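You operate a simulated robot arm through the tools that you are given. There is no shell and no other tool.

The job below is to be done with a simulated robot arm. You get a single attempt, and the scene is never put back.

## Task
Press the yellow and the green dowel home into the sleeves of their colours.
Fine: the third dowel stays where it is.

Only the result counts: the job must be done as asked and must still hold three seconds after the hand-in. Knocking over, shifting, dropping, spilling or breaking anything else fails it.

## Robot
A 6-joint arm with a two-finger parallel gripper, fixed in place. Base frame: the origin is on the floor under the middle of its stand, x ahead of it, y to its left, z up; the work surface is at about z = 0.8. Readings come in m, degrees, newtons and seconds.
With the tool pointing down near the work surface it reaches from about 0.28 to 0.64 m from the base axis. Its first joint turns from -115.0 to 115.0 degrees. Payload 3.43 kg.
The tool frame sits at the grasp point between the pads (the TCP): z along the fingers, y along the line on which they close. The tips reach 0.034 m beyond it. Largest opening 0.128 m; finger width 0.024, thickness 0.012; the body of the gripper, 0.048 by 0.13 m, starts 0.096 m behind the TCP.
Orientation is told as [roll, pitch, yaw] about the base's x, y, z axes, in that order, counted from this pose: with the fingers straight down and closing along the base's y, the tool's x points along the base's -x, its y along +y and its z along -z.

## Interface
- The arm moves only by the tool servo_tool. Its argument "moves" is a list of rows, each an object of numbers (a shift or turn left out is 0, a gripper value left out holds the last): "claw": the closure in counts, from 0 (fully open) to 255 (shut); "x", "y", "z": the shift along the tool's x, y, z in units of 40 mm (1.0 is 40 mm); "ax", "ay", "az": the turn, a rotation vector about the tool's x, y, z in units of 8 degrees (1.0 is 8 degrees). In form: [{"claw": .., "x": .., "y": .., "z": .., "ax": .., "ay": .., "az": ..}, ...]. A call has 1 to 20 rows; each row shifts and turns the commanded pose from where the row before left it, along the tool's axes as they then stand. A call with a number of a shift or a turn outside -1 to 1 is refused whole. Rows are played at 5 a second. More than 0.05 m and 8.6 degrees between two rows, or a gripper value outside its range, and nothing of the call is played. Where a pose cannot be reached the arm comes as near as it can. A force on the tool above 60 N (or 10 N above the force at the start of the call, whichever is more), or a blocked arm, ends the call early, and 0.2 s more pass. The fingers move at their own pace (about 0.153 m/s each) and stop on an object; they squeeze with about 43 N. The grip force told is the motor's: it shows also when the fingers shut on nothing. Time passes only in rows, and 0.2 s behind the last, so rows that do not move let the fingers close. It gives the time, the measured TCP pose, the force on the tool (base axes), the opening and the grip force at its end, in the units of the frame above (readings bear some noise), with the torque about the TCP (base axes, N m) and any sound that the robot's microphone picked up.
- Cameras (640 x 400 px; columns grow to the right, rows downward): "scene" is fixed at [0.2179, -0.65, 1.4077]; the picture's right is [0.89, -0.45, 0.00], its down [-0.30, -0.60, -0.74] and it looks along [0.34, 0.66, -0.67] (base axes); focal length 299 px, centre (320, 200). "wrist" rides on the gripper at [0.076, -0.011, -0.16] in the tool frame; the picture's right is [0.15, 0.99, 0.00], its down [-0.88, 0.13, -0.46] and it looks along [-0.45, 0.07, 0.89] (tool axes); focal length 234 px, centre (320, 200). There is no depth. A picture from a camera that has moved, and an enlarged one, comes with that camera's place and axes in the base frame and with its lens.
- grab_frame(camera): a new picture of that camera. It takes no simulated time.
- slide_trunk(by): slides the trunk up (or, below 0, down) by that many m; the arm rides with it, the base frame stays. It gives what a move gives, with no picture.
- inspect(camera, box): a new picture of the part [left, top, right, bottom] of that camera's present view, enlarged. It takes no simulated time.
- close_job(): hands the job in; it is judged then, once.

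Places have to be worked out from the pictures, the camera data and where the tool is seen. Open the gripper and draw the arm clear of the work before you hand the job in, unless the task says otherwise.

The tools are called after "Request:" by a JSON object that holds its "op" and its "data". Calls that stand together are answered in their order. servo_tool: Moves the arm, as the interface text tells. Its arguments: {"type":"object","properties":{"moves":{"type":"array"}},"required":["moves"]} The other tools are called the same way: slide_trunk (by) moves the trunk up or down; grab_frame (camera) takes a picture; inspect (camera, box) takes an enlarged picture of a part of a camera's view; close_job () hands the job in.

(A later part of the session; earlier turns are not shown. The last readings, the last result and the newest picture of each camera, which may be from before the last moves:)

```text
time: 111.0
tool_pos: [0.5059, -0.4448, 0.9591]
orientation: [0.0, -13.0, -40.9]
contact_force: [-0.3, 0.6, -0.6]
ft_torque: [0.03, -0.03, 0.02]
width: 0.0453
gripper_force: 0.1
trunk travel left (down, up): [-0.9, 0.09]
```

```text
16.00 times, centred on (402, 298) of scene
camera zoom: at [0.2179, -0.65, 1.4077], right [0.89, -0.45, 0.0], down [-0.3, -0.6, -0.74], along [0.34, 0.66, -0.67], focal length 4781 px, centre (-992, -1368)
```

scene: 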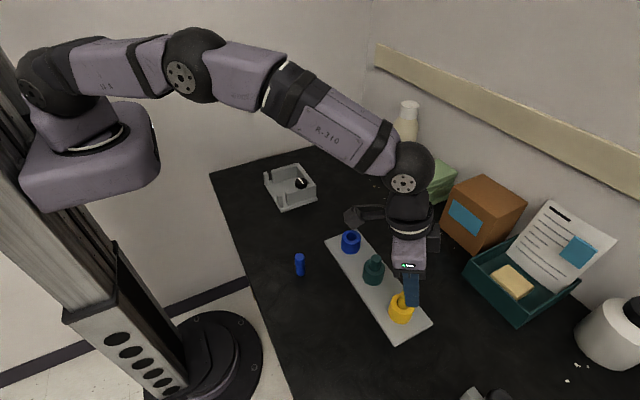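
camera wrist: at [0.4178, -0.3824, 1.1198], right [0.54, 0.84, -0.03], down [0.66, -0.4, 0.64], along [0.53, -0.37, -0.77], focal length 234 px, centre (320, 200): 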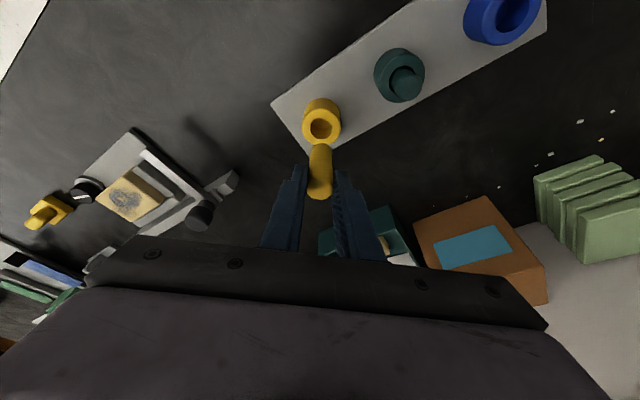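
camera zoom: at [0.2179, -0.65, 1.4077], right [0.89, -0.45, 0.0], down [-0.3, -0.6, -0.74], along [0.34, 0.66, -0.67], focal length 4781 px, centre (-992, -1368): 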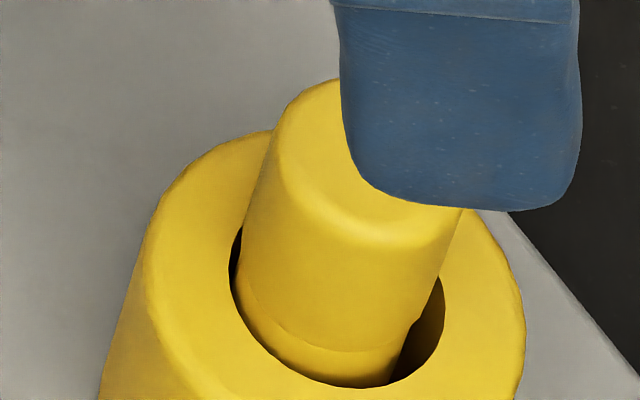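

Yellow is standing upright in its sleeve, 0.9 mm toward the base again. Now I'll move over the green dowel, keeping the same tool lean, to test it.

Request:
{"op": "servo_tool", "data": {"moves": [{"x": 0.535, "y": 0.633, "z": -0.124}, {"x": 0.535, "y": 0.633, "z": -0.124}, {"x": 0.535, "y": 0.634, "z": -0.125}, {}, {}]}}

Request:
{"op": "inspect", "data": {"camera": "wrist", "box": [256, 90, 384, 170]}}

```text
time: 112.2
tool_pos: [0.5035, -0.3452, 0.966]
orientation: [0.0, -13.0, -40.9]
contact_force: [0.1, -0.2, 0.0]
ft_torque: [-0.04, 0.01, -0.02]
width: 0.045
gripper_force: 0.1
trunk travel left (down, up): [-0.9, 0.09]
```

```text
5.00 times, centred on (320, 130) of wrist
camera zoom: at [0.4138, -0.2826, 1.1029], right [0.54, 0.84, -0.03], down [0.66, -0.4, 0.64], along [0.53, -0.37, -0.77], focal length 1171 px, centre (320, 550)
```

zoom: 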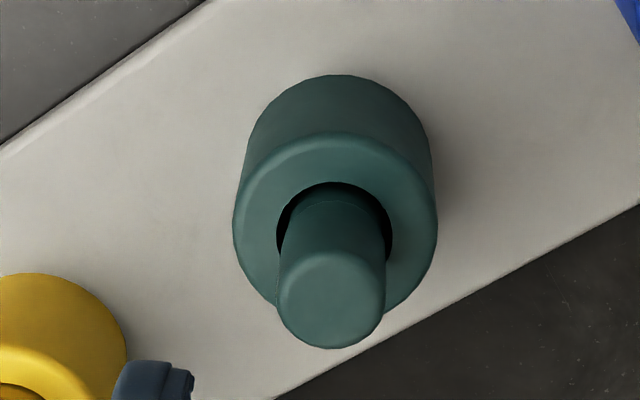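

The green dowel and its bore are clearly visible and centred. I'll align, lower the open fingers around its head, and close.

Request:
{"op": "servo_tool", "data": {"moves": [{"y": 0.03}, {"x": 0.113, "z": 0.523}, {"x": 0.113, "z": 0.523}, {"x": 0.113, "z": 0.523}, {}]}}

Request:
{"op": "inspect", "data": {"camera": "wrist", "box": [256, 120, 384, 200]}}

```text
time: 113.4
tool_pos: [0.5042, -0.3437, 0.8969]
orientation: [0.0, -13.0, -40.9]
contact_force: [-0.1, -0.4, -0.1]
ft_torque: [0.03, -0.01, 0.01]
width: 0.0454
gripper_force: 0.1
trunk travel left (down, up): [-0.9, 0.09]
```

```text
5.00 times, centred on (320, 160) of wrist
camera zoom: at [0.4142, -0.2815, 1.036], right [0.54, 0.84, -0.03], down [0.66, -0.4, 0.64], along [0.53, -0.37, -0.77], focal length 1171 px, centre (320, 400)
```

zoom: 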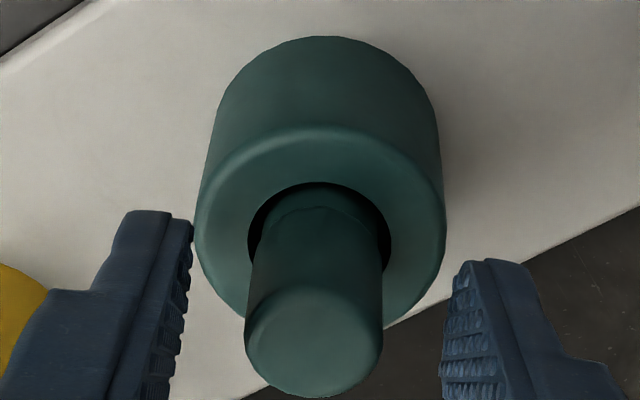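

Well placed apart from about 0.8 mm in the closing direction. I'll correct that, close on it, and read the forces.

Request:
{"op": "servo_tool", "data": {"moves": [{"y": -0.02}, {"claw": 195}, {"claw": 203}, {"claw": 209}, {"claw": 255}, {}, {}]}}

Request:
{"op": "inspect", "data": {"camera": "wrist", "box": [272, 125, 368, 185]}}

```text
time: 115.0
tool_pos: [0.5031, -0.3444, 0.8967]
orientation: [0.0, -13.0, -40.9]
contact_force: [-1.3, -0.3, 0.0]
ft_torque: [0.03, -0.02, -0.21]
width: 0.0211
gripper_force: 43.2
trunk travel left (down, up): [-0.9, 0.09]
```

```text
6.67 times, centred on (320, 155) of wrist
camera zoom: at [0.4137, -0.2817, 1.0356], right [0.54, 0.84, -0.03], down [0.66, -0.4, 0.64], along [0.53, -0.37, -0.77], focal length 1561 px, centre (320, 500)
```

zoom: 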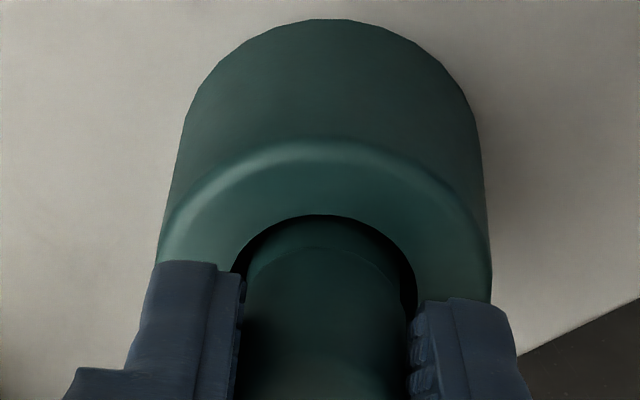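

The grip on green shows a small twisting torque that yellow never showed, a hint that green is locked. Now a 1 mm sideways tug.

Request:
{"op": "servo_tool", "data": {"moves": [{"y": 0.025}, {}, {}]}}

Request:
{"op": "inspect", "data": {"camera": "wrist", "box": [272, 125, 368, 185]}}

```text
time: 115.8
tool_pos: [0.5041, -0.3421, 0.8975]
orientation: [0.0, -12.9, -40.9]
contact_force: [-1.3, 0.6, -0.1]
ft_torque: [-0.04, 0.02, 0.01]
width: 0.0215
gripper_force: 42.9
trunk travel left (down, up): [-0.9, 0.09]
heard: snap
```

```text
6.67 times, centred on (320, 155) of wrist
camera zoom: at [0.415, -0.2807, 1.0361], right [0.54, 0.84, -0.03], down [0.66, -0.4, 0.64], along [0.53, -0.37, -0.77], focal length 1561 px, centre (320, 500)
```

zoom: 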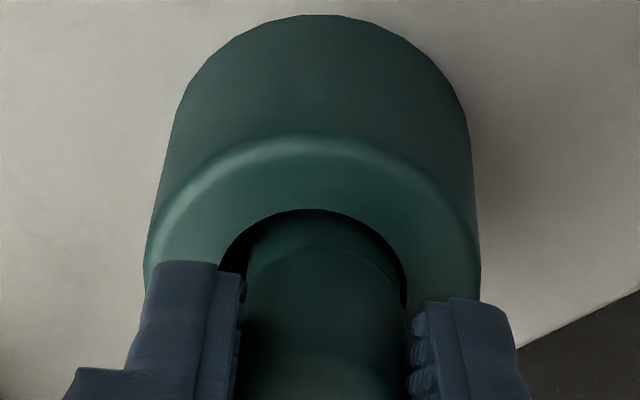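

That tug gave another snap and the green dowel moved freely with the hand. So the first snap had locked it, and I have just unlocked it; it must be re-seated, but I now have a way to study the latch. First I'll move it back to centre without load and see whether position alone re-locks it.

Request:
{"op": "servo_tool", "data": {"moves": [{"y": -0.025}, {}, {}]}}

Request:
{"op": "inspect", "data": {"camera": "wrist", "box": [272, 125, 368, 185]}}

```text
time: 116.6
tool_pos: [0.5049, -0.3448, 0.8987]
orientation: [0.0, -13.1, -40.9]
contact_force: [-0.1, -0.2, -0.1]
ft_torque: [0.02, -0.02, 0.0]
width: 0.0214
gripper_force: 42.3
trunk travel left (down, up): [-0.9, 0.09]
```

```text
6.67 times, centred on (320, 155) of wrist
camera zoom: at [0.4144, -0.2813, 1.0367], right [0.54, 0.84, -0.03], down [0.66, -0.4, 0.64], along [0.53, -0.37, -0.77], focal length 1561 px, centre (320, 500)
```

zoom: 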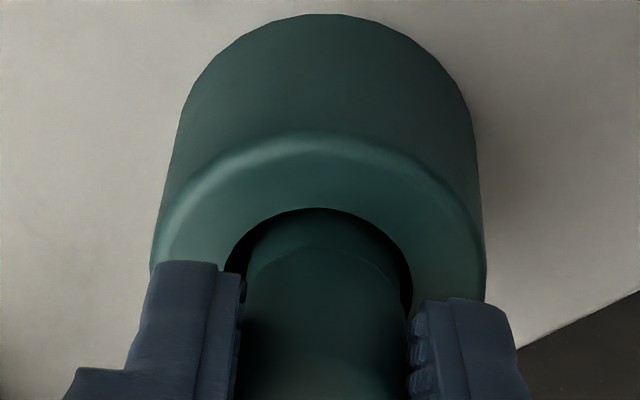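

It is free and, I notice, about 1 mm higher than in the locked pose. I know the locked pose exactly (camera at 0.4137,-0.2817,1.0356), so I'll move back to it and press gently.

Request:
{"op": "servo_tool", "data": {"moves": [{"x": 0.007, "y": -0.02, "z": -0.002}, {}, {"x": 0.007, "z": 0.03}, {"x": 0.007, "z": 0.03}, {}]}}

Request:
{"op": "inspect", "data": {"camera": "wrist", "box": [272, 125, 368, 185]}}

```text
time: 117.8
tool_pos: [0.5034, -0.3449, 0.8966]
orientation: [0.0, -13.1, -40.9]
contact_force: [-3.3, -0.6, 8.5]
ft_torque: [-0.04, 0.23, -0.03]
width: 0.021
gripper_force: 43.0
trunk travel left (down, up): [-0.9, 0.09]
```

```text
6.67 times, centred on (320, 155) of wrist
camera zoom: at [0.413, -0.2811, 1.035], right [0.54, 0.84, -0.03], down [0.66, -0.39, 0.64], along [0.53, -0.37, -0.76], focal length 1561 px, centre (320, 500)
```

zoom: 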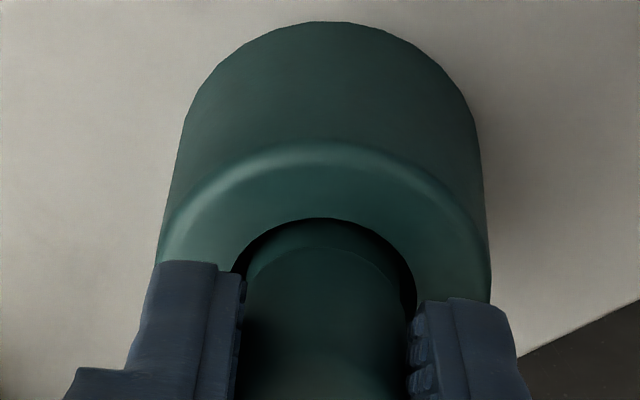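

The floor is met at 8.5 N at the same height as when locked. The dowel is now 0.9 mm too far inward, so I'll shift outward by that at this light load and check.

Request:
{"op": "servo_tool", "data": {"moves": [{"x": -0.011, "z": 0.002}, {"x": -0.011, "z": 0.002}, {}, {}]}}

Request:
{"op": "inspect", "data": {"camera": "wrist", "box": [272, 125, 368, 185]}}

```text
time: 118.8
tool_pos: [0.504, -0.3436, 0.897]
orientation: [0.0, -13.0, -40.9]
contact_force: [-3.3, 2.7, 9.7]
ft_torque: [0.18, 0.19, -0.02]
width: 0.0212
gripper_force: 42.7
trunk travel left (down, up): [-0.9, 0.09]
```

```text
6.67 times, centred on (320, 155) of wrist
camera zoom: at [0.4138, -0.2816, 1.0352], right [0.54, 0.84, -0.03], down [0.66, -0.4, 0.64], along [0.53, -0.37, -0.77], focal length 1561 px, centre (320, 500)
```

zoom: 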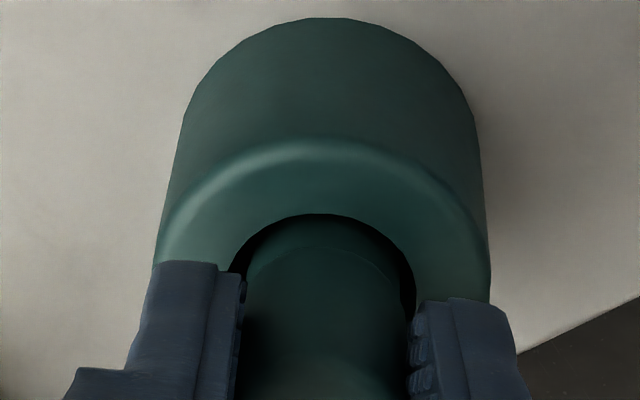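

The dowel is now within 0.1 mm of the locked pose at 9.7 N without a snap. I'll raise the load in small steps, keeping it in place, to find what triggers the lock.

Request:
{"op": "servo_tool", "data": {"moves": [{"x": 0.006, "z": 0.04, "ay": 0.015}, {"x": 0.006, "z": 0.04, "ay": 0.015}, {}, {}]}}

Request:
{"op": "inspect", "data": {"camera": "wrist", "box": [272, 125, 368, 185]}}

```text
time: 119.8
tool_pos: [0.5047, -0.3452, 0.8967]
orientation: [0.0, -13.2, -40.9]
contact_force: [-3.7, 7.0, 31.7]
ft_torque: [0.4, 0.17, -0.01]
width: 0.0214
gripper_force: 43.2
trunk travel left (down, up): [-0.9, 0.09]
```

```text
6.67 times, centred on (320, 155) of wrist
camera zoom: at [0.4135, -0.2816, 1.0346], right [0.54, 0.84, -0.03], down [0.65, -0.39, 0.65], along [0.53, -0.37, -0.76], focal length 1561 px, centre (320, 500)
```

zoom: 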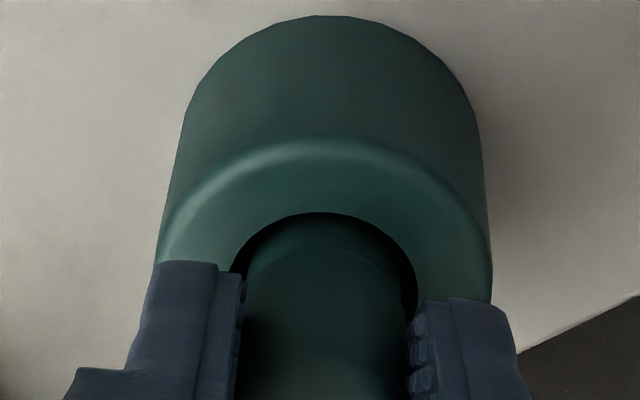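

At exactly the locked pose with 31.7 N in the grip it still doesn't lock. Perhaps the dowel must be free to settle flat, as it was when green first snapped. I'll unload, check that it is at the locked pose, release it and push from above.

Request:
{"op": "servo_tool", "data": {"moves": [{"x": -0.006, "z": -0.04, "ay": -0.015}, {"x": -0.006, "z": -0.04, "ay": -0.015}, {"x": -0.007, "z": -0.035}, {}, {}]}}

Request:
{"op": "inspect", "data": {"camera": "wrist", "box": [272, 125, 368, 185]}}

```text
time: 121.0
tool_pos: [0.5039, -0.3454, 0.8955]
orientation: [0.0, -13.1, -40.9]
contact_force: [0.8, -2.3, 12.8]
ft_torque: [-0.26, -0.18, -0.05]
width: 0.0214
gripper_force: 43.3
trunk travel left (down, up): [-0.9, 0.09]
```

```text
6.67 times, centred on (320, 155) of wrist
camera zoom: at [0.4141, -0.282, 1.0349], right [0.54, 0.84, -0.03], down [0.66, -0.4, 0.64], along [0.53, -0.37, -0.77], focal length 1561 px, centre (320, 500)
```

zoom: 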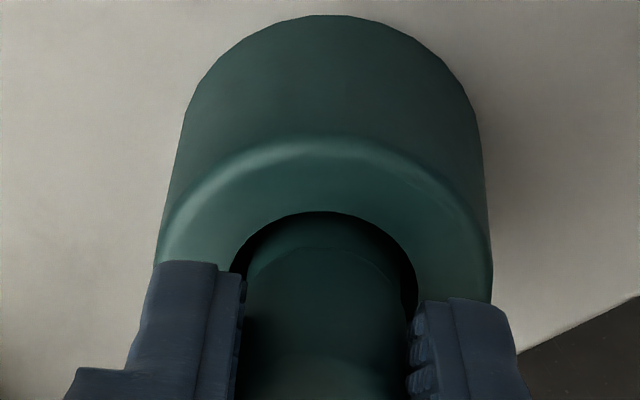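

There are still 12.8 N on it; I'll back off a further 2.5 mm to zero load and check again.

Request:
{"op": "servo_tool", "data": {"moves": [{"x": -0.014, "z": -0.06}, {}, {}]}}

Request:
{"op": "inspect", "data": {"camera": "wrist", "box": [272, 125, 368, 185]}}

```text
time: 121.8
tool_pos: [0.5041, -0.3456, 0.8977]
orientation: [-0.1, -12.9, -41.0]
contact_force: [-0.9, 0.4, -0.1]
ft_torque: [-0.01, 0.01, 0.03]
width: 0.0213
gripper_force: 42.4
trunk travel left (down, up): [-0.9, 0.09]
```

```text
6.67 times, centred on (320, 155) of wrist
camera zoom: at [0.4147, -0.2825, 1.037], right [0.54, 0.84, -0.03], down [0.66, -0.4, 0.64], along [0.52, -0.37, -0.77], focal length 1561 px, centre (320, 500)
```

zoom: 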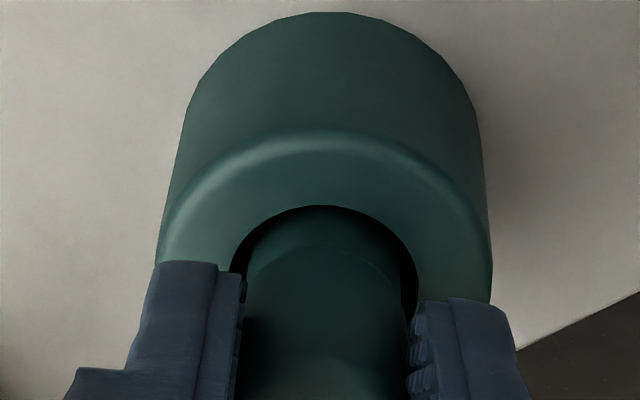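

Zero load, dowel about 1.5 mm above the floor and 1.3 mm too far outward of the locked pose. I'll move back by that, lower to the floor and check before releasing.

Request:
{"op": "servo_tool", "data": {"moves": [{"x": 0.03, "z": -0.007}, {}, {"x": 0.008, "z": 0.034}, {}, {}]}}

Request:
{"op": "inspect", "data": {"camera": "wrist", "box": [272, 125, 368, 185]}}

```text
time: 123.0
tool_pos: [0.5038, -0.345, 0.898]
orientation: [-0.1, -13.1, -40.9]
contact_force: [1.1, -0.8, -1.4]
ft_torque: [0.01, 0.01, -0.01]
width: 0.0214
gripper_force: 42.7
trunk travel left (down, up): [-0.9, 0.09]
```

```text
6.67 times, centred on (320, 155) of wrist
camera zoom: at [0.4144, -0.2822, 1.0363], right [0.54, 0.84, -0.03], down [0.66, -0.4, 0.64], along [0.53, -0.37, -0.77], focal length 1561 px, centre (320, 500)
```

zoom: 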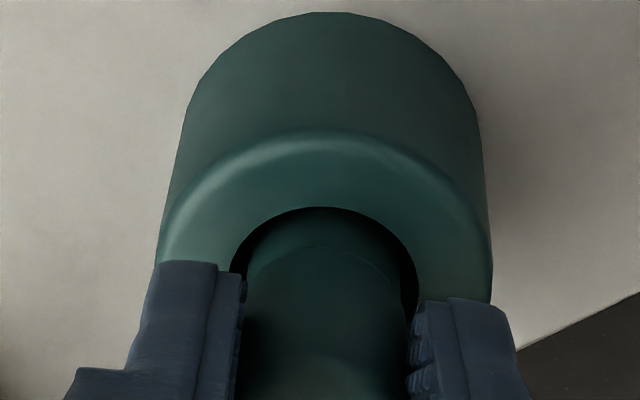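

Still 0.9 mm outward and about 1 mm above the floor; small commands respond sluggishly. Another correction.

Request:
{"op": "servo_tool", "data": {"moves": [{"x": 0.025, "z": -0.006}, {}, {"x": 0.005, "z": 0.024}, {}, {}]}}

Request:
{"op": "inspect", "data": {"camera": "wrist", "box": [272, 125, 368, 185]}}

```text
time: 124.2
tool_pos: [0.5035, -0.3436, 0.8969]
orientation: [-0.2, -13.0, -41.0]
contact_force: [0.3, -0.1, -0.4]
ft_torque: [0.03, 0.0, 0.02]
width: 0.0211
gripper_force: 43.0
trunk travel left (down, up): [-0.9, 0.09]
```

```text
6.67 times, centred on (320, 155) of wrist
camera zoom: at [0.4139, -0.281, 1.0354], right [0.54, 0.84, -0.03], down [0.66, -0.4, 0.64], along [0.53, -0.37, -0.77], focal length 1561 px, centre (320, 500)
```

zoom: 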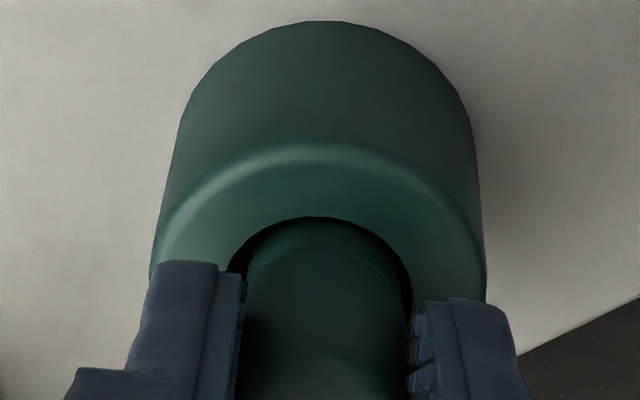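

Now 0.3 mm inward and 0.7 mm along the closing axis. One more trim.

Request:
{"op": "servo_tool", "data": {"moves": [{"x": -0.006, "y": -0.017, "z": 0.002}, {}, {}]}}

Request:
{"op": "inspect", "data": {"camera": "wrist", "box": [272, 125, 368, 185]}}

```text
time: 125.0
tool_pos: [0.5018, -0.344, 0.8971]
orientation: [0.1, -12.9, -40.9]
contact_force: [0.6, 0.2, -1.1]
ft_torque: [0.03, 0.0, -0.02]
width: 0.0213
gripper_force: 42.8
trunk travel left (down, up): [-0.9, 0.09]
```

```text
6.67 times, centred on (320, 155) of wrist
camera zoom: at [0.4128, -0.2817, 1.0352], right [0.54, 0.84, -0.03], down [0.66, -0.4, 0.64], along [0.53, -0.37, -0.77], focal length 1561 px, centre (320, 500)
```

zoom: 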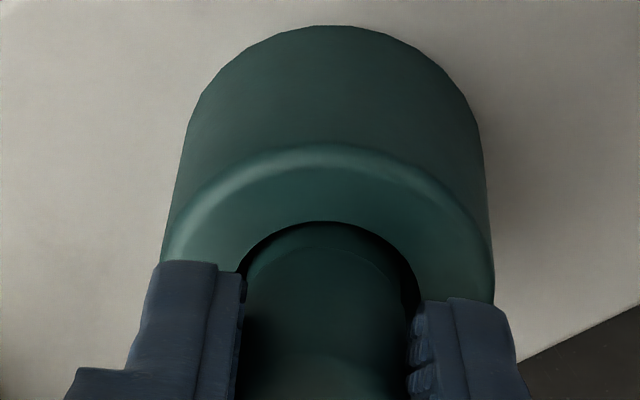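

The arm's small moves scatter by about ±0.6 mm. One more correction (+0.7 mm out, +0.6 mm along), then I'll release and try a top press with the leaned tool on green as a test.

Request:
{"op": "servo_tool", "data": {"moves": [{"x": -0.015, "y": 0.013, "z": 0.003}, {}, {}]}}

Request:
{"op": "inspect", "data": {"camera": "wrist", "box": [272, 125, 368, 185]}}

```text
time: 125.8
tool_pos: [0.5034, -0.3448, 0.8966]
orientation: [0.0, -13.0, -40.9]
contact_force: [-0.2, -0.2, 1.6]
ft_torque: [-0.03, 0.0, -0.02]
width: 0.0213
gripper_force: 43.0
trunk travel left (down, up): [-0.9, 0.09]
```

```text
6.67 times, centred on (320, 155) of wrist
camera zoom: at [0.4131, -0.2817, 1.0351], right [0.54, 0.84, -0.03], down [0.66, -0.4, 0.64], along [0.53, -0.37, -0.77], focal length 1561 px, centre (320, 500)
```

zoom: 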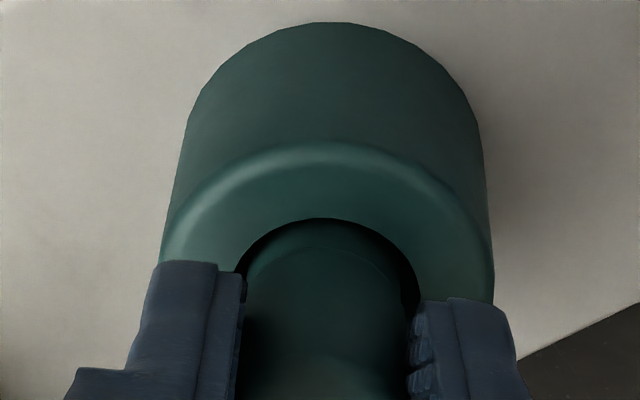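

The dowel touches the floor lightly (1.6 N), about 0.6 mm from the locked pose. I'll release, rise and shut the fingers.

Request:
{"op": "servo_tool", "data": {"moves": [{"claw": 205}, {"claw": 190}, {"claw": 165}, {}, {"x": -0.05, "z": -0.2}, {"x": -0.13, "z": -0.56}, {"x": -0.15, "z": -0.64}, {"claw": 255}, {}, {}]}}

Request:
{"op": "inspect", "data": {"camera": "scene", "box": [356, 252, 388, 272]}}

Request:
{"op": "inspect", "data": {"camera": "wrist", "box": [272, 100, 368, 160]}}

```text
time: 128.0
tool_pos: [0.502, -0.3421, 0.9542]
orientation: [-0.1, -13.0, -41.0]
contact_force: [-0.2, 0.5, -0.7]
ft_torque: [0.04, -0.02, 0.01]
width: 0.0002
gripper_force: 33.0
trunk travel left (down, up): [-0.9, 0.09]
```

```text
16.00 times, centred on (372, 262) of scene
camera zoom: at [0.2179, -0.65, 1.4077], right [0.89, -0.45, 0.0], down [-0.3, -0.6, -0.74], along [0.34, 0.66, -0.67], focal length 4781 px, centre (-512, -792)
```

zoom: 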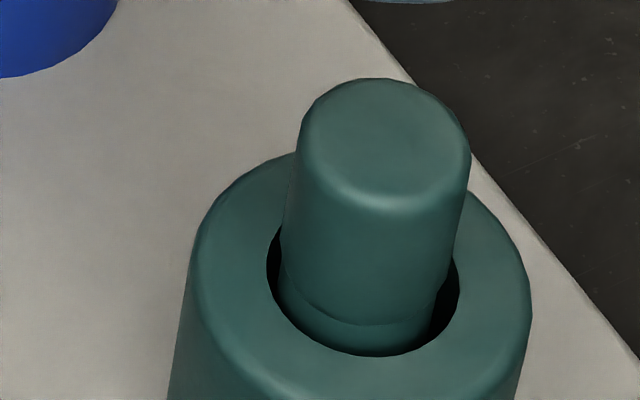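

```text
6.67 times, centred on (320, 130) of wrist
camera zoom: at [0.4124, -0.2804, 1.0927], right [0.54, 0.84, -0.03], down [0.66, -0.4, 0.64], along [0.53, -0.37, -0.77], focal length 1561 px, centre (320, 667)
```

zoom: 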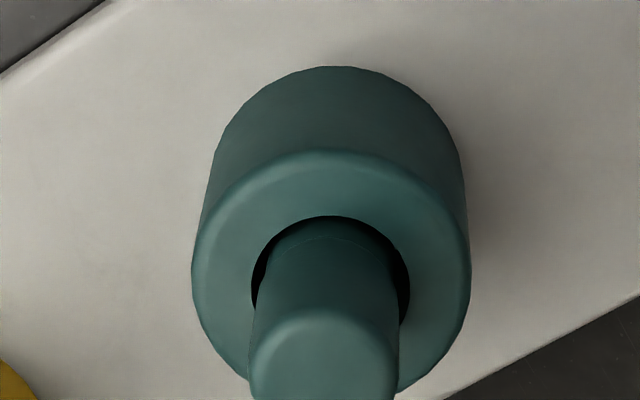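

The green dowel stands upright, about 0.7 mm from its locked place. I'll do the top press on it with the leaned tool at the same pace as the push that first locked it.

Request:
{"op": "servo_tool", "data": {"moves": [{"x": -0.312, "y": -0.015, "z": 0.073}, {}, {"x": 0.094, "z": 0.402}, {"x": 0.094, "z": 0.402}, {"x": 0.0227, "z": 0.0974}, {"x": 0.0227, "z": 0.0974}, {}]}}

Request:
{"op": "inspect", "data": {"camera": "scene", "box": [340, 240, 404, 280]}}

```text
time: 129.6
tool_pos: [0.5098, -0.3534, 0.9165]
orientation: [0.0, -13.4, -41.0]
contact_force: [-2.9, 0.3, 24.8]
ft_torque: [0.04, 0.15, 0.0]
width: 0.0001
gripper_force: 33.0
trunk travel left (down, up): [-0.9, 0.09]
```

```text
10.00 times, centred on (372, 260) of scene
camera zoom: at [0.2179, -0.65, 1.4077], right [0.89, -0.45, 0.0], down [-0.3, -0.6, -0.74], along [0.34, 0.66, -0.67], focal length 2988 px, centre (-200, -400)
```

zoom: 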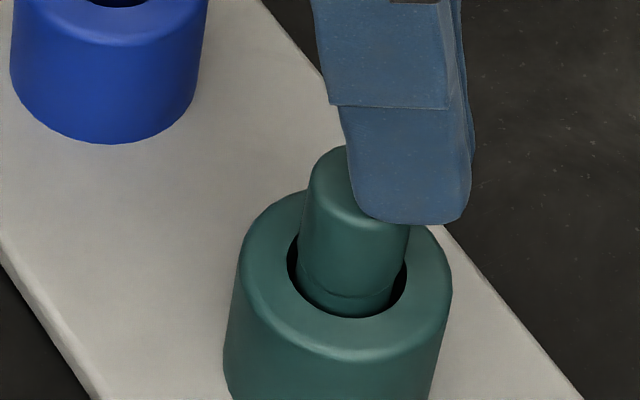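

24.8 N, no snap yet. I'll add another 2–4 mm.

Request:
{"op": "servo_tool", "data": {"moves": [{"x": 0.014, "z": 0.06}, {}]}}

Request:
{"op": "servo_tool", "data": {"moves": [{"x": 0.014, "z": 0.05, "ay": 0.01}, {}]}}

Request:
{"op": "inspect", "data": {"camera": "scene", "box": [340, 240, 404, 280]}}

```text
time: 130.2
tool_pos: [0.5129, -0.3536, 0.9176]
orientation: [-0.1, -13.7, -40.9]
contact_force: [-4.5, 0.7, 38.4]
ft_torque: [0.05, 0.31, 0.0]
width: 0.0
gripper_force: 32.8
trunk travel left (down, up): [-0.9, 0.09]
```

```text
time: 130.8
tool_pos: [0.5135, -0.3545, 0.9178]
orientation: [0.1, -13.9, -40.9]
contact_force: [-6.6, 1.0, 46.4]
ft_torque: [0.08, 0.36, -0.01]
width: 0.0
gripper_force: 33.3
trunk travel left (down, up): [-0.9, 0.09]
```

```text
10.00 times, centred on (372, 260) of scene
camera zoom: at [0.2179, -0.65, 1.4077], right [0.89, -0.45, 0.0], down [-0.3, -0.6, -0.74], along [0.34, 0.66, -0.67], focal length 2988 px, centre (-200, -400)
```

zoom: 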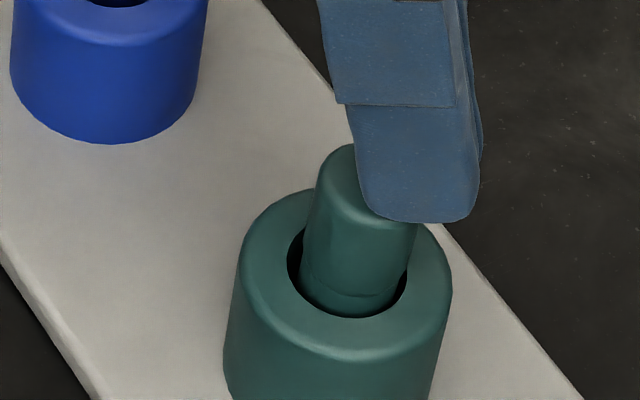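

No snap with the leaned press on green either, even at 46 N, and the dowel crept outward. I'll read the exact tool height here, to compare green's top height with yellow's.

Request:
{"op": "inspect", "data": {"camera": "wrist", "box": [288, 125, 352, 165]}}

```text
10.00 times, centred on (320, 145) of wrist
camera zoom: at [0.4211, -0.2899, 1.0542], right [0.54, 0.84, -0.03], down [0.65, -0.39, 0.66], along [0.54, -0.38, -0.75], focal length 2342 px, centre (320, 750)
```

zoom: 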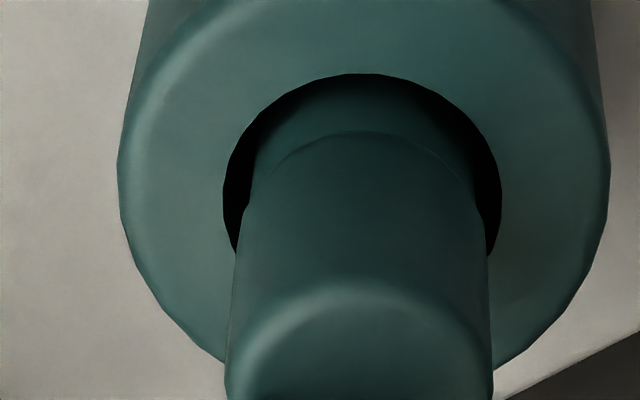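

Green's and yellow's tops are at the same height, so both are on the floor. The remaining difference from the push that worked is that it used an upright tool with flat contact. I'll lift, stand the tool upright over green, and look.

Request:
{"op": "servo_tool", "data": {"moves": [{"x": -0.068, "z": -0.292}, {"x": -0.1, "z": -0.43}, {"x": -0.1, "z": -0.43}, {"ay": 0.8}, {"ay": 0.81}, {}, {}]}}

Request:
{"op": "inspect", "data": {"camera": "scene", "box": [356, 252, 388, 272]}}

Request:
{"op": "inspect", "data": {"camera": "wrist", "box": [272, 115, 368, 175]}}

```text
time: 132.4
tool_pos: [0.5126, -0.353, 0.9552]
orientation: [0.0, 0.2, -41.0]
contact_force: [-0.1, -0.7, -0.8]
ft_torque: [-0.01, 0.03, 0.0]
width: 0.0
gripper_force: 32.4
trunk travel left (down, up): [-0.9, 0.09]
```

```text
16.00 times, centred on (372, 262) of scene
camera zoom: at [0.2179, -0.65, 1.4077], right [0.89, -0.45, 0.0], down [-0.3, -0.6, -0.74], along [0.34, 0.66, -0.67], focal length 4781 px, centre (-512, -792)
```

zoom: 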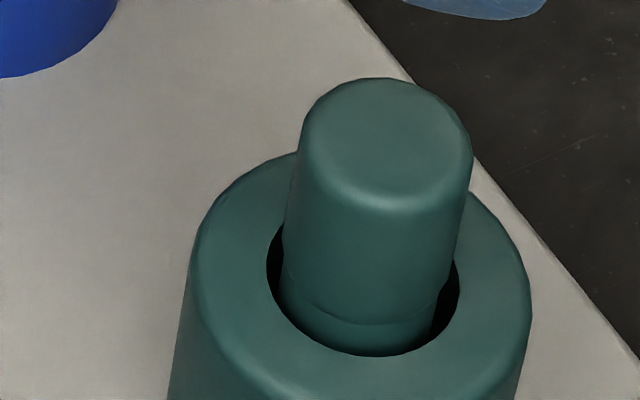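

```text
6.67 times, centred on (320, 145) of wrist
camera zoom: at [0.4485, -0.3126, 1.1152], right [0.54, 0.84, 0.0], down [0.75, -0.48, 0.45], along [0.38, -0.24, -0.89], focal length 1561 px, centre (320, 567)
```

zoom: 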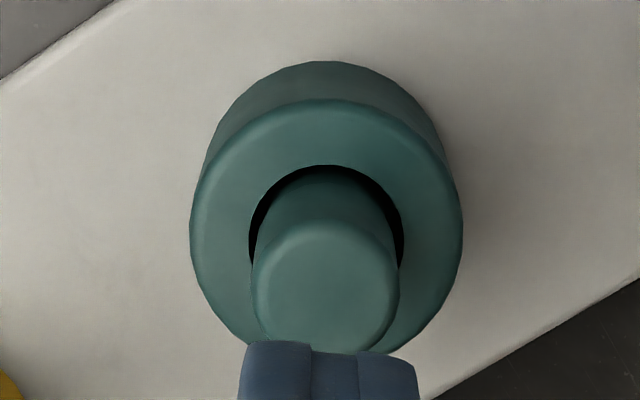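

The tool is upright; green is about 0.6 mm from its locked place. I'll centre the tips over it and press at the same pace as the push that worked.

Request:
{"op": "servo_tool", "data": {"moves": [{"x": 0.115, "y": 0.01}, {}, {"z": 0.45}, {"z": 0.45}, {"z": 0.1}, {"z": 0.1}, {}]}}

Request:
{"op": "inspect", "data": {"camera": "wrist", "box": [272, 125, 368, 185]}}

Request:
{"op": "inspect", "data": {"camera": "scene", "box": [340, 240, 404, 280]}}

```text
time: 134.0
tool_pos: [0.5079, -0.3491, 0.9155]
orientation: [-0.1, -0.5, -41.0]
contact_force: [-4.4, 2.4, 31.0]
ft_torque: [0.19, 0.26, 0.0]
width: 0.0
gripper_force: 33.1
trunk travel left (down, up): [-0.9, 0.09]
```

```text
6.67 times, centred on (320, 155) of wrist
camera zoom: at [0.4424, -0.3073, 1.0747], right [0.54, 0.84, 0.0], down [0.75, -0.47, 0.46], along [0.39, -0.25, -0.89], focal length 1561 px, centre (320, 500)
```

zoom: 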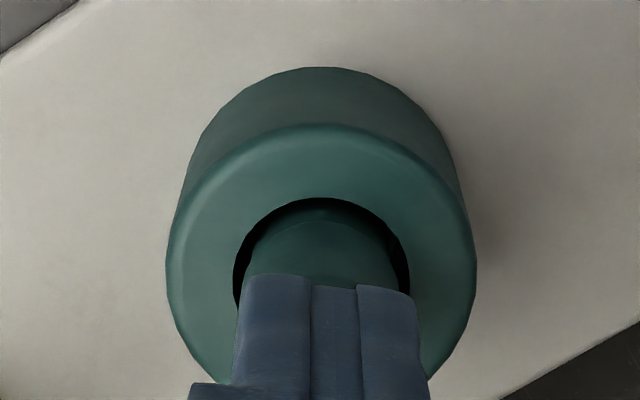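

```text
10.00 times, centred on (372, 260) of scene
camera zoom: at [0.2179, -0.65, 1.4077], right [0.89, -0.45, 0.0], down [-0.3, -0.6, -0.74], along [0.34, 0.66, -0.67], focal length 2988 px, centre (-200, -400)
```

zoom: 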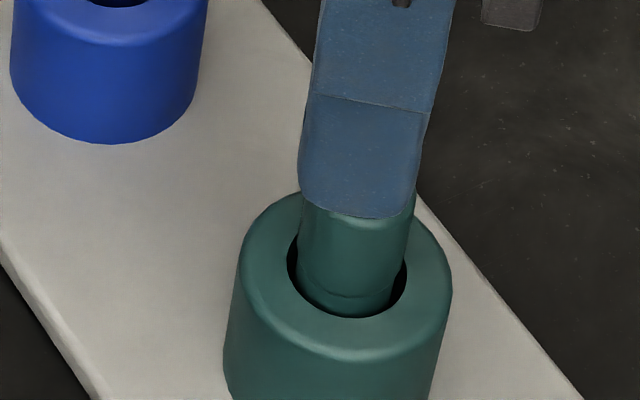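

31 N with an upright tool, no snap either, so exact position must matter most. With flat contact I can drag the dowel upright under load. From the picture it needs about 0.6 mm toward +x, so I'll drag in small steps that way and listen.

Request:
{"op": "servo_tool", "data": {"moves": [{"x": -0.01, "y": 0.013}, {"x": -0.01, "y": 0.013}, {"x": -0.01, "y": 0.013}, {}]}}

Request:
{"op": "inspect", "data": {"camera": "scene", "box": [356, 252, 388, 272]}}

```text
time: 135.0
tool_pos: [0.5094, -0.3488, 0.9155]
orientation: [0.1, -0.5, -40.9]
contact_force: [-7.7, 0.6, 33.2]
ft_torque: [0.05, 0.47, 0.01]
width: 0.0
gripper_force: 33.3
trunk travel left (down, up): [-0.9, 0.09]
```

```text
16.00 times, centred on (372, 262) of scene
camera zoom: at [0.2179, -0.65, 1.4077], right [0.89, -0.45, 0.0], down [-0.3, -0.6, -0.74], along [0.34, 0.66, -0.67], focal length 4781 px, centre (-512, -792)
```

zoom: 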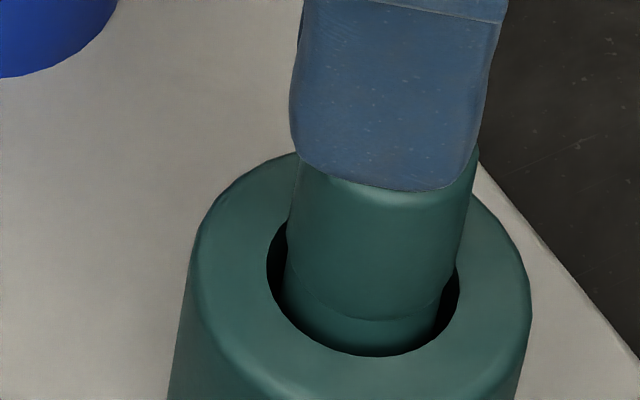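

No snap at 33 N around the same spot as before. I'll raise the upright press on green to about 45 N to see whether the lock simply needs a bit more force.

Request:
{"op": "servo_tool", "data": {"moves": [{"z": 0.03}, {"z": 0.03}, {}, {}]}}

Request:
{"op": "inspect", "data": {"camera": "scene", "box": [356, 252, 388, 272]}}

```text
time: 136.0
tool_pos: [0.5097, -0.3486, 0.9151]
orientation: [0.0, -0.8, -40.9]
contact_force: [-9.8, 3.5, 44.5]
ft_torque: [0.31, 0.64, 0.05]
width: 0.0002
gripper_force: 32.8
trunk travel left (down, up): [-0.9, 0.09]
```

```text
16.00 times, centred on (372, 262) of scene
camera zoom: at [0.2179, -0.65, 1.4077], right [0.89, -0.45, 0.0], down [-0.3, -0.6, -0.74], along [0.34, 0.66, -0.67], focal length 4781 px, centre (-512, -792)
```

zoom: 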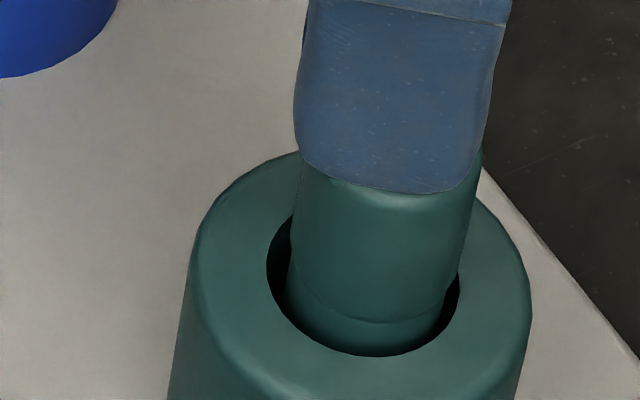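

44.5 N, centred within about 0.5 mm, upright, and still no lock, so it isn't force or position. What did change since the working push is that I gripped the dowel with the tool turned -41°, which could have twisted it about its axis. I'll lift, turn the tool back to yaw 0, and re-grip green that way.

Request:
{"op": "servo_tool", "data": {"moves": [{"z": -0.3}, {"z": -0.6}, {"z": -0.6}, {"az": -0.85}, {"az": -0.85}, {"az": -0.85}, {"az": -0.85}, {"az": -0.86}, {"az": -0.865, "claw": 165}, {}, {}]}}

Request:
{"op": "inspect", "data": {"camera": "scene", "box": [356, 252, 388, 272]}}

Request:
{"op": "inspect", "data": {"camera": "wrist", "box": [256, 110, 384, 190]}}

```text
time: 138.4
tool_pos: [0.5115, -0.3495, 0.9694]
orientation: [0.1, 0.0, 0.2]
contact_force: [-0.3, 0.4, 0.1]
ft_torque: [0.0, 0.02, 0.0]
width: 0.0448
gripper_force: 0.1
trunk travel left (down, up): [-0.9, 0.09]
```

```text
16.00 times, centred on (372, 262) of scene
camera zoom: at [0.2179, -0.65, 1.4077], right [0.89, -0.45, 0.0], down [-0.3, -0.6, -0.74], along [0.34, 0.66, -0.67], focal length 4781 px, centre (-512, -792)
```

zoom: 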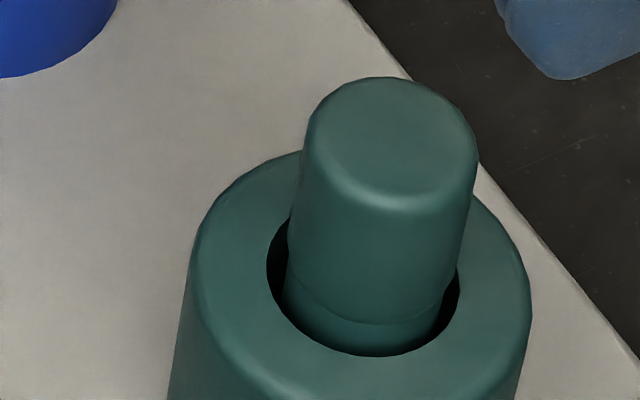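

```text
5.00 times, centred on (320, 150) of wrist
camera zoom: at [0.4358, -0.3621, 1.1286], right [-0.15, 0.99, 0.0], down [0.88, 0.13, 0.46], along [0.45, 0.07, -0.89], focal length 1171 px, centre (320, 450)
```

zoom: 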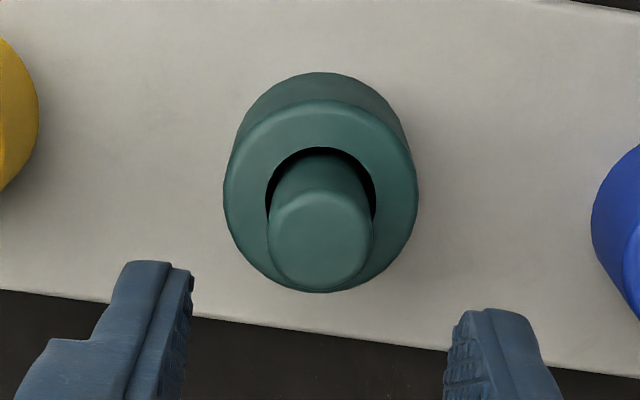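

Green now stands within 0.4 mm of its locked place. I'll lower the upright, yaw-0 fingers around it and grip, watching the twist torque.

Request:
{"op": "servo_tool", "data": {"moves": [{"x": 0.03, "z": 0.5}, {"z": 0.5}, {"z": 0.5}, {"z": 0.39}, {}, {"claw": 195}, {"claw": 203}, {"claw": 209}, {"claw": 255}, {}, {}]}}

Request:
{"op": "inspect", "data": {"camera": "wrist", "box": [272, 135, 368, 195]}}

```text
time: 140.8
tool_pos: [0.509, -0.3481, 0.8923]
orientation: [0.0, 0.1, 0.1]
contact_force: [0.5, -5.7, 0.2]
ft_torque: [-0.23, -0.03, 0.0]
width: 0.0215
gripper_force: 43.1
trunk travel left (down, up): [-0.9, 0.09]
```

```text
6.67 times, centred on (320, 165) of wrist
camera zoom: at [0.4339, -0.3606, 1.0521], right [-0.15, 0.99, 0.0], down [0.88, 0.13, 0.46], along [0.45, 0.07, -0.89], focal length 1561 px, centre (320, 433)
```

zoom: 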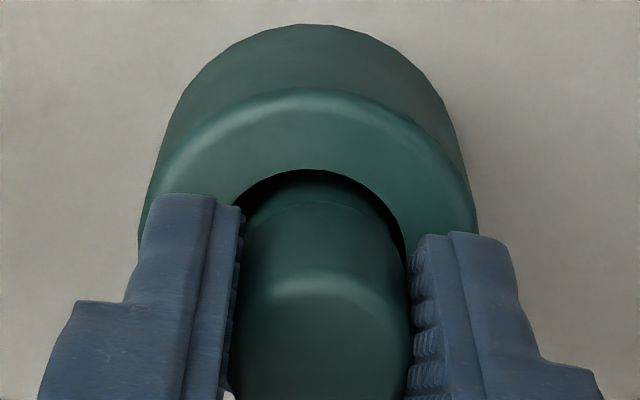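

Gripping gives 5.7 N toward -y, acting at about the sleeve's mouth, so the dowel is touching the rim on its +y side. I'll move 1 mm toward -y to relieve it and look.

Request:
{"op": "servo_tool", "data": {"moves": [{"y": -0.022}, {}, {}]}}

Request:
{"op": "inspect", "data": {"camera": "wrist", "box": [288, 145, 352, 185]}}

```text
time: 141.6
tool_pos: [0.5089, -0.349, 0.8929]
orientation: [0.0, 0.0, 0.1]
contact_force: [0.1, 0.0, 0.2]
ft_torque: [-0.04, 0.03, -0.06]
width: 0.0217
gripper_force: 43.1
trunk travel left (down, up): [-0.9, 0.09]
```

```text
10.00 times, centred on (320, 165) of wrist
camera zoom: at [0.4344, -0.3614, 1.0525], right [-0.15, 0.99, 0.0], down [0.88, 0.13, 0.46], along [0.45, 0.07, -0.89], focal length 2342 px, centre (320, 550)
```

zoom: 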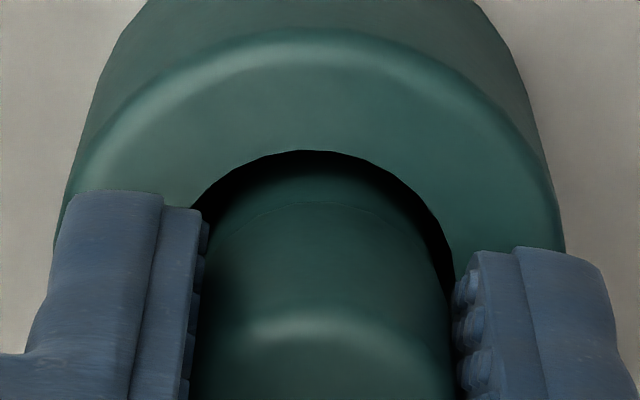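

Side force is gone. I'll now release without pressing, rise, shut the fingers and check the position.

Request:
{"op": "servo_tool", "data": {"moves": [{"claw": 205}, {"claw": 190}, {"claw": 165}, {}, {"z": -0.3}, {"z": -0.6}, {"z": -0.5}, {"claw": 255}, {}, {}]}}

Request:
{"op": "inspect", "data": {"camera": "scene", "box": [356, 252, 388, 272]}}

Request:
{"op": "inspect", "data": {"camera": "wrist", "box": [272, 125, 368, 185]}}

```text
time: 143.8
tool_pos: [0.5078, -0.3514, 0.9511]
orientation: [0.0, 0.0, 0.1]
contact_force: [0.2, -0.7, 0.0]
ft_torque: [-0.01, 0.03, -0.01]
width: 0.0001
gripper_force: 33.5
trunk travel left (down, up): [-0.9, 0.09]
```

```text
16.00 times, centred on (372, 262) of scene
camera zoom: at [0.2179, -0.65, 1.4077], right [0.89, -0.45, 0.0], down [-0.3, -0.6, -0.74], along [0.34, 0.66, -0.67], focal length 4781 px, centre (-512, -792)
```

zoom: 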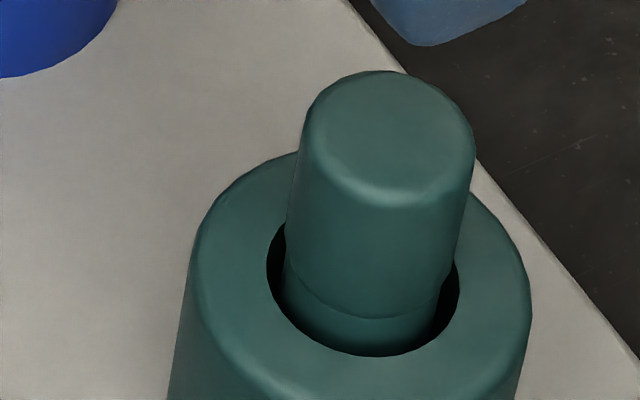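

```text
6.67 times, centred on (320, 155) of wrist
camera zoom: at [0.4337, -0.3635, 1.1111], right [-0.15, 0.99, 0.0], down [0.88, 0.13, 0.46], along [0.45, 0.07, -0.89], focal length 1561 px, centre (320, 500)
```

zoom: 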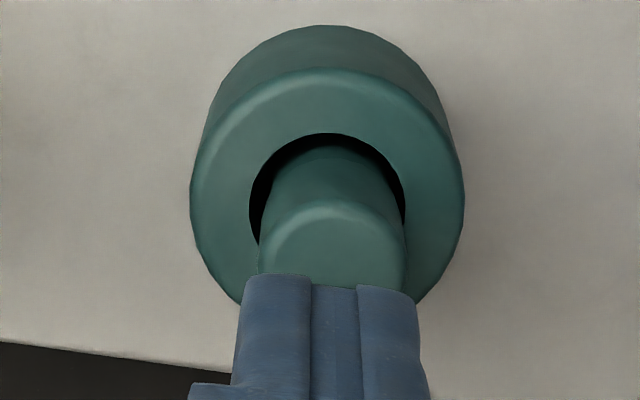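

The dowel stands upright, about 0.7 mm toward +y of its locked place, close against that wall. I'll repeat exactly what worked: tips over the centre with yaw 0, then the same brisk push.

Request:
{"op": "servo_tool", "data": {"moves": [{"x": -0.015, "y": 0.05}, {"z": 0.35}, {"z": 0.35}, {"z": 0.1}, {"z": 0.1}, {"z": 0.1}, {}]}}

Request:
{"op": "inspect", "data": {"camera": "wrist", "box": [272, 125, 368, 185]}}

Request:
{"op": "inspect", "data": {"camera": "scene", "box": [356, 252, 388, 272]}}

```text
time: 145.4
tool_pos: [0.5108, -0.3475, 0.9139]
orientation: [-0.4, -0.5, 0.1]
contact_force: [-3.0, 2.6, 36.5]
ft_torque: [0.13, 0.29, -0.01]
width: 0.0
gripper_force: 32.7
trunk travel left (down, up): [-0.9, 0.09]
```

```text
6.67 times, centred on (320, 155) of wrist
camera zoom: at [0.433, -0.3589, 1.0748], right [-0.15, 0.99, -0.01], down [0.88, 0.14, 0.46], along [0.46, 0.06, -0.89], focal length 1561 px, centre (320, 500)
```

zoom: 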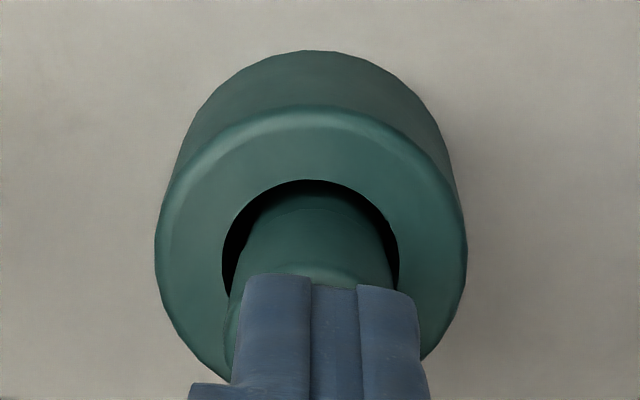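

```text
16.00 times, centred on (372, 262) of scene
camera zoom: at [0.2179, -0.65, 1.4077], right [0.89, -0.45, 0.0], down [-0.3, -0.6, -0.74], along [0.34, 0.66, -0.67], focal length 4781 px, centre (-512, -792)
```

zoom: 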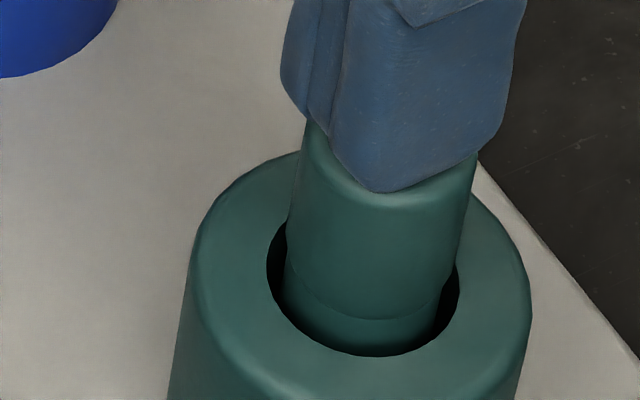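

36.5 N and no snap, with the dowel still on the +y side. I'll drag it under load slowly toward -y and slightly -x, across the centre, in small steps.

Request:
{"op": "servo_tool", "data": {"moves": [{"x": 0.006, "y": -0.0125}, {"x": 0.006, "y": -0.0125}, {"x": 0.006, "y": -0.0125}, {"x": 0.006, "y": -0.0125}, {"x": 0.006, "y": -0.0125}, {"x": 0.006, "y": -0.0125}, {}]}}

Request:
{"op": "inspect", "data": {"camera": "scene", "box": [356, 252, 388, 272]}}

```text
time: 147.0
tool_pos: [0.5089, -0.351, 0.9159]
orientation: [-0.5, -0.6, 0.0]
contact_force: [0.9, 6.9, 37.6]
ft_torque: [0.35, -0.03, -0.03]
width: 0.0
gripper_force: 33.1
trunk travel left (down, up): [-0.9, 0.09]
```

```text
16.00 times, centred on (372, 262) of scene
camera zoom: at [0.2179, -0.65, 1.4077], right [0.89, -0.45, 0.0], down [-0.3, -0.6, -0.74], along [0.34, 0.66, -0.67], focal length 4781 px, centre (-512, -792)
```

zoom: 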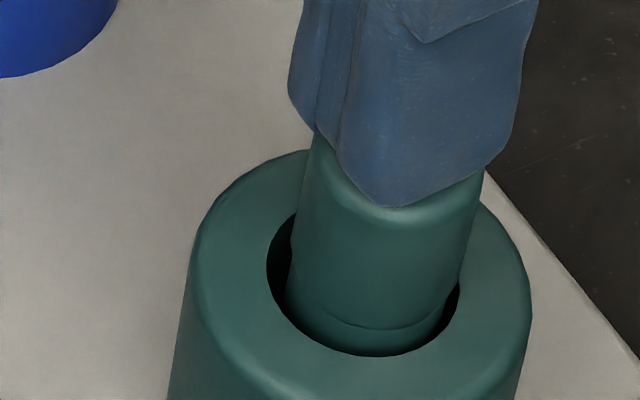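

The dowel crossed the whole play from +y to -y at 37 N without a snap. The one thing I haven't repeated is a fresh insertion: the push that locked green came right after drawing it fully out and re-inserting it gently. I'll lift, re-grip at yaw 0, and repeat that sequence.

Request:
{"op": "servo_tool", "data": {"moves": [{"z": -0.35}, {"z": -0.6}, {"z": -0.5}, {"claw": 165}, {}, {}]}}

Request:
{"op": "inspect", "data": {"camera": "wrist", "box": [256, 110, 384, 190]}}

Request:
{"op": "inspect", "data": {"camera": "scene", "box": [356, 252, 388, 272]}}

```text
time: 148.4
tool_pos: [0.5097, -0.3499, 0.9654]
orientation: [0.0, -0.1, 0.1]
contact_force: [-0.8, -0.1, -0.7]
ft_torque: [0.01, 0.04, 0.02]
width: 0.0451
gripper_force: 0.0
trunk travel left (down, up): [-0.9, 0.09]
```

```text
5.00 times, centred on (320, 150) of wrist
camera zoom: at [0.435, -0.3625, 1.1262], right [-0.15, 0.99, 0.0], down [0.88, 0.13, 0.46], along [0.45, 0.07, -0.89], focal length 1171 px, centre (320, 450)
```

zoom: 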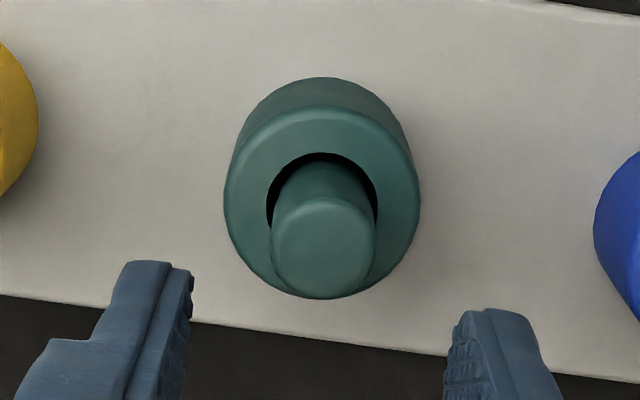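

```text
16.00 times, centred on (372, 262) of scene
camera zoom: at [0.2179, -0.65, 1.4077], right [0.89, -0.45, 0.0], down [-0.3, -0.6, -0.74], along [0.34, 0.66, -0.67], focal length 4781 px, centre (-512, -792)
```

zoom: 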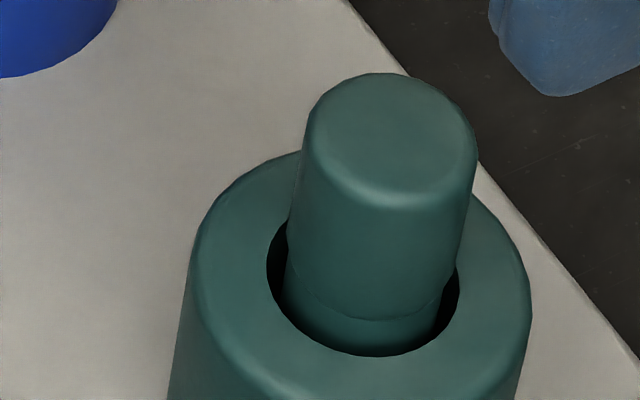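

Unloaded, it springs back, so dragging only leans the dowel while its foot stays put, now about 0.55 mm from the locked place and with yaw reset by the yaw-0 grip. I'll press straight down here once more, with no drag.

Request:
{"op": "servo_tool", "data": {"moves": [{"claw": 255, "y": 0.03}, {}, {"z": 0.5}, {"z": 0.5}, {"z": 0.15}, {"z": 0.1}, {"z": 0.1}, {"z": 0.05}, {}]}}

Request:
{"op": "inspect", "data": {"camera": "scene", "box": [356, 252, 388, 272]}}

```text
time: 150.4
tool_pos: [0.5078, -0.3512, 0.9164]
orientation: [-0.6, -0.6, 0.1]
contact_force: [-1.7, -0.5, 33.5]
ft_torque: [0.02, 0.15, 0.0]
width: 0.0
gripper_force: 32.6
trunk travel left (down, up): [-0.9, 0.09]
```

```text
16.00 times, centred on (372, 262) of scene
camera zoom: at [0.2179, -0.65, 1.4077], right [0.89, -0.45, 0.0], down [-0.3, -0.6, -0.74], along [0.34, 0.66, -0.67], focal length 4781 px, centre (-512, -792)
```

zoom: 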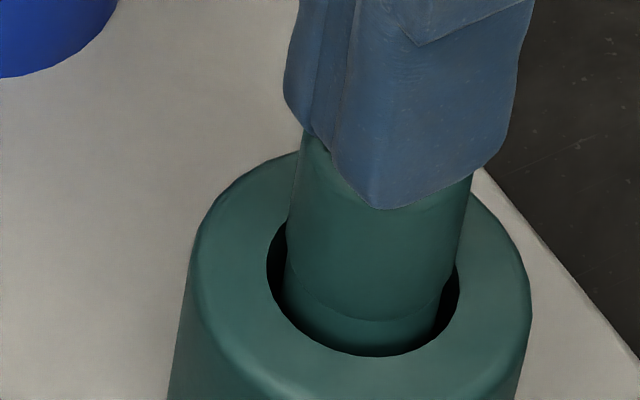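

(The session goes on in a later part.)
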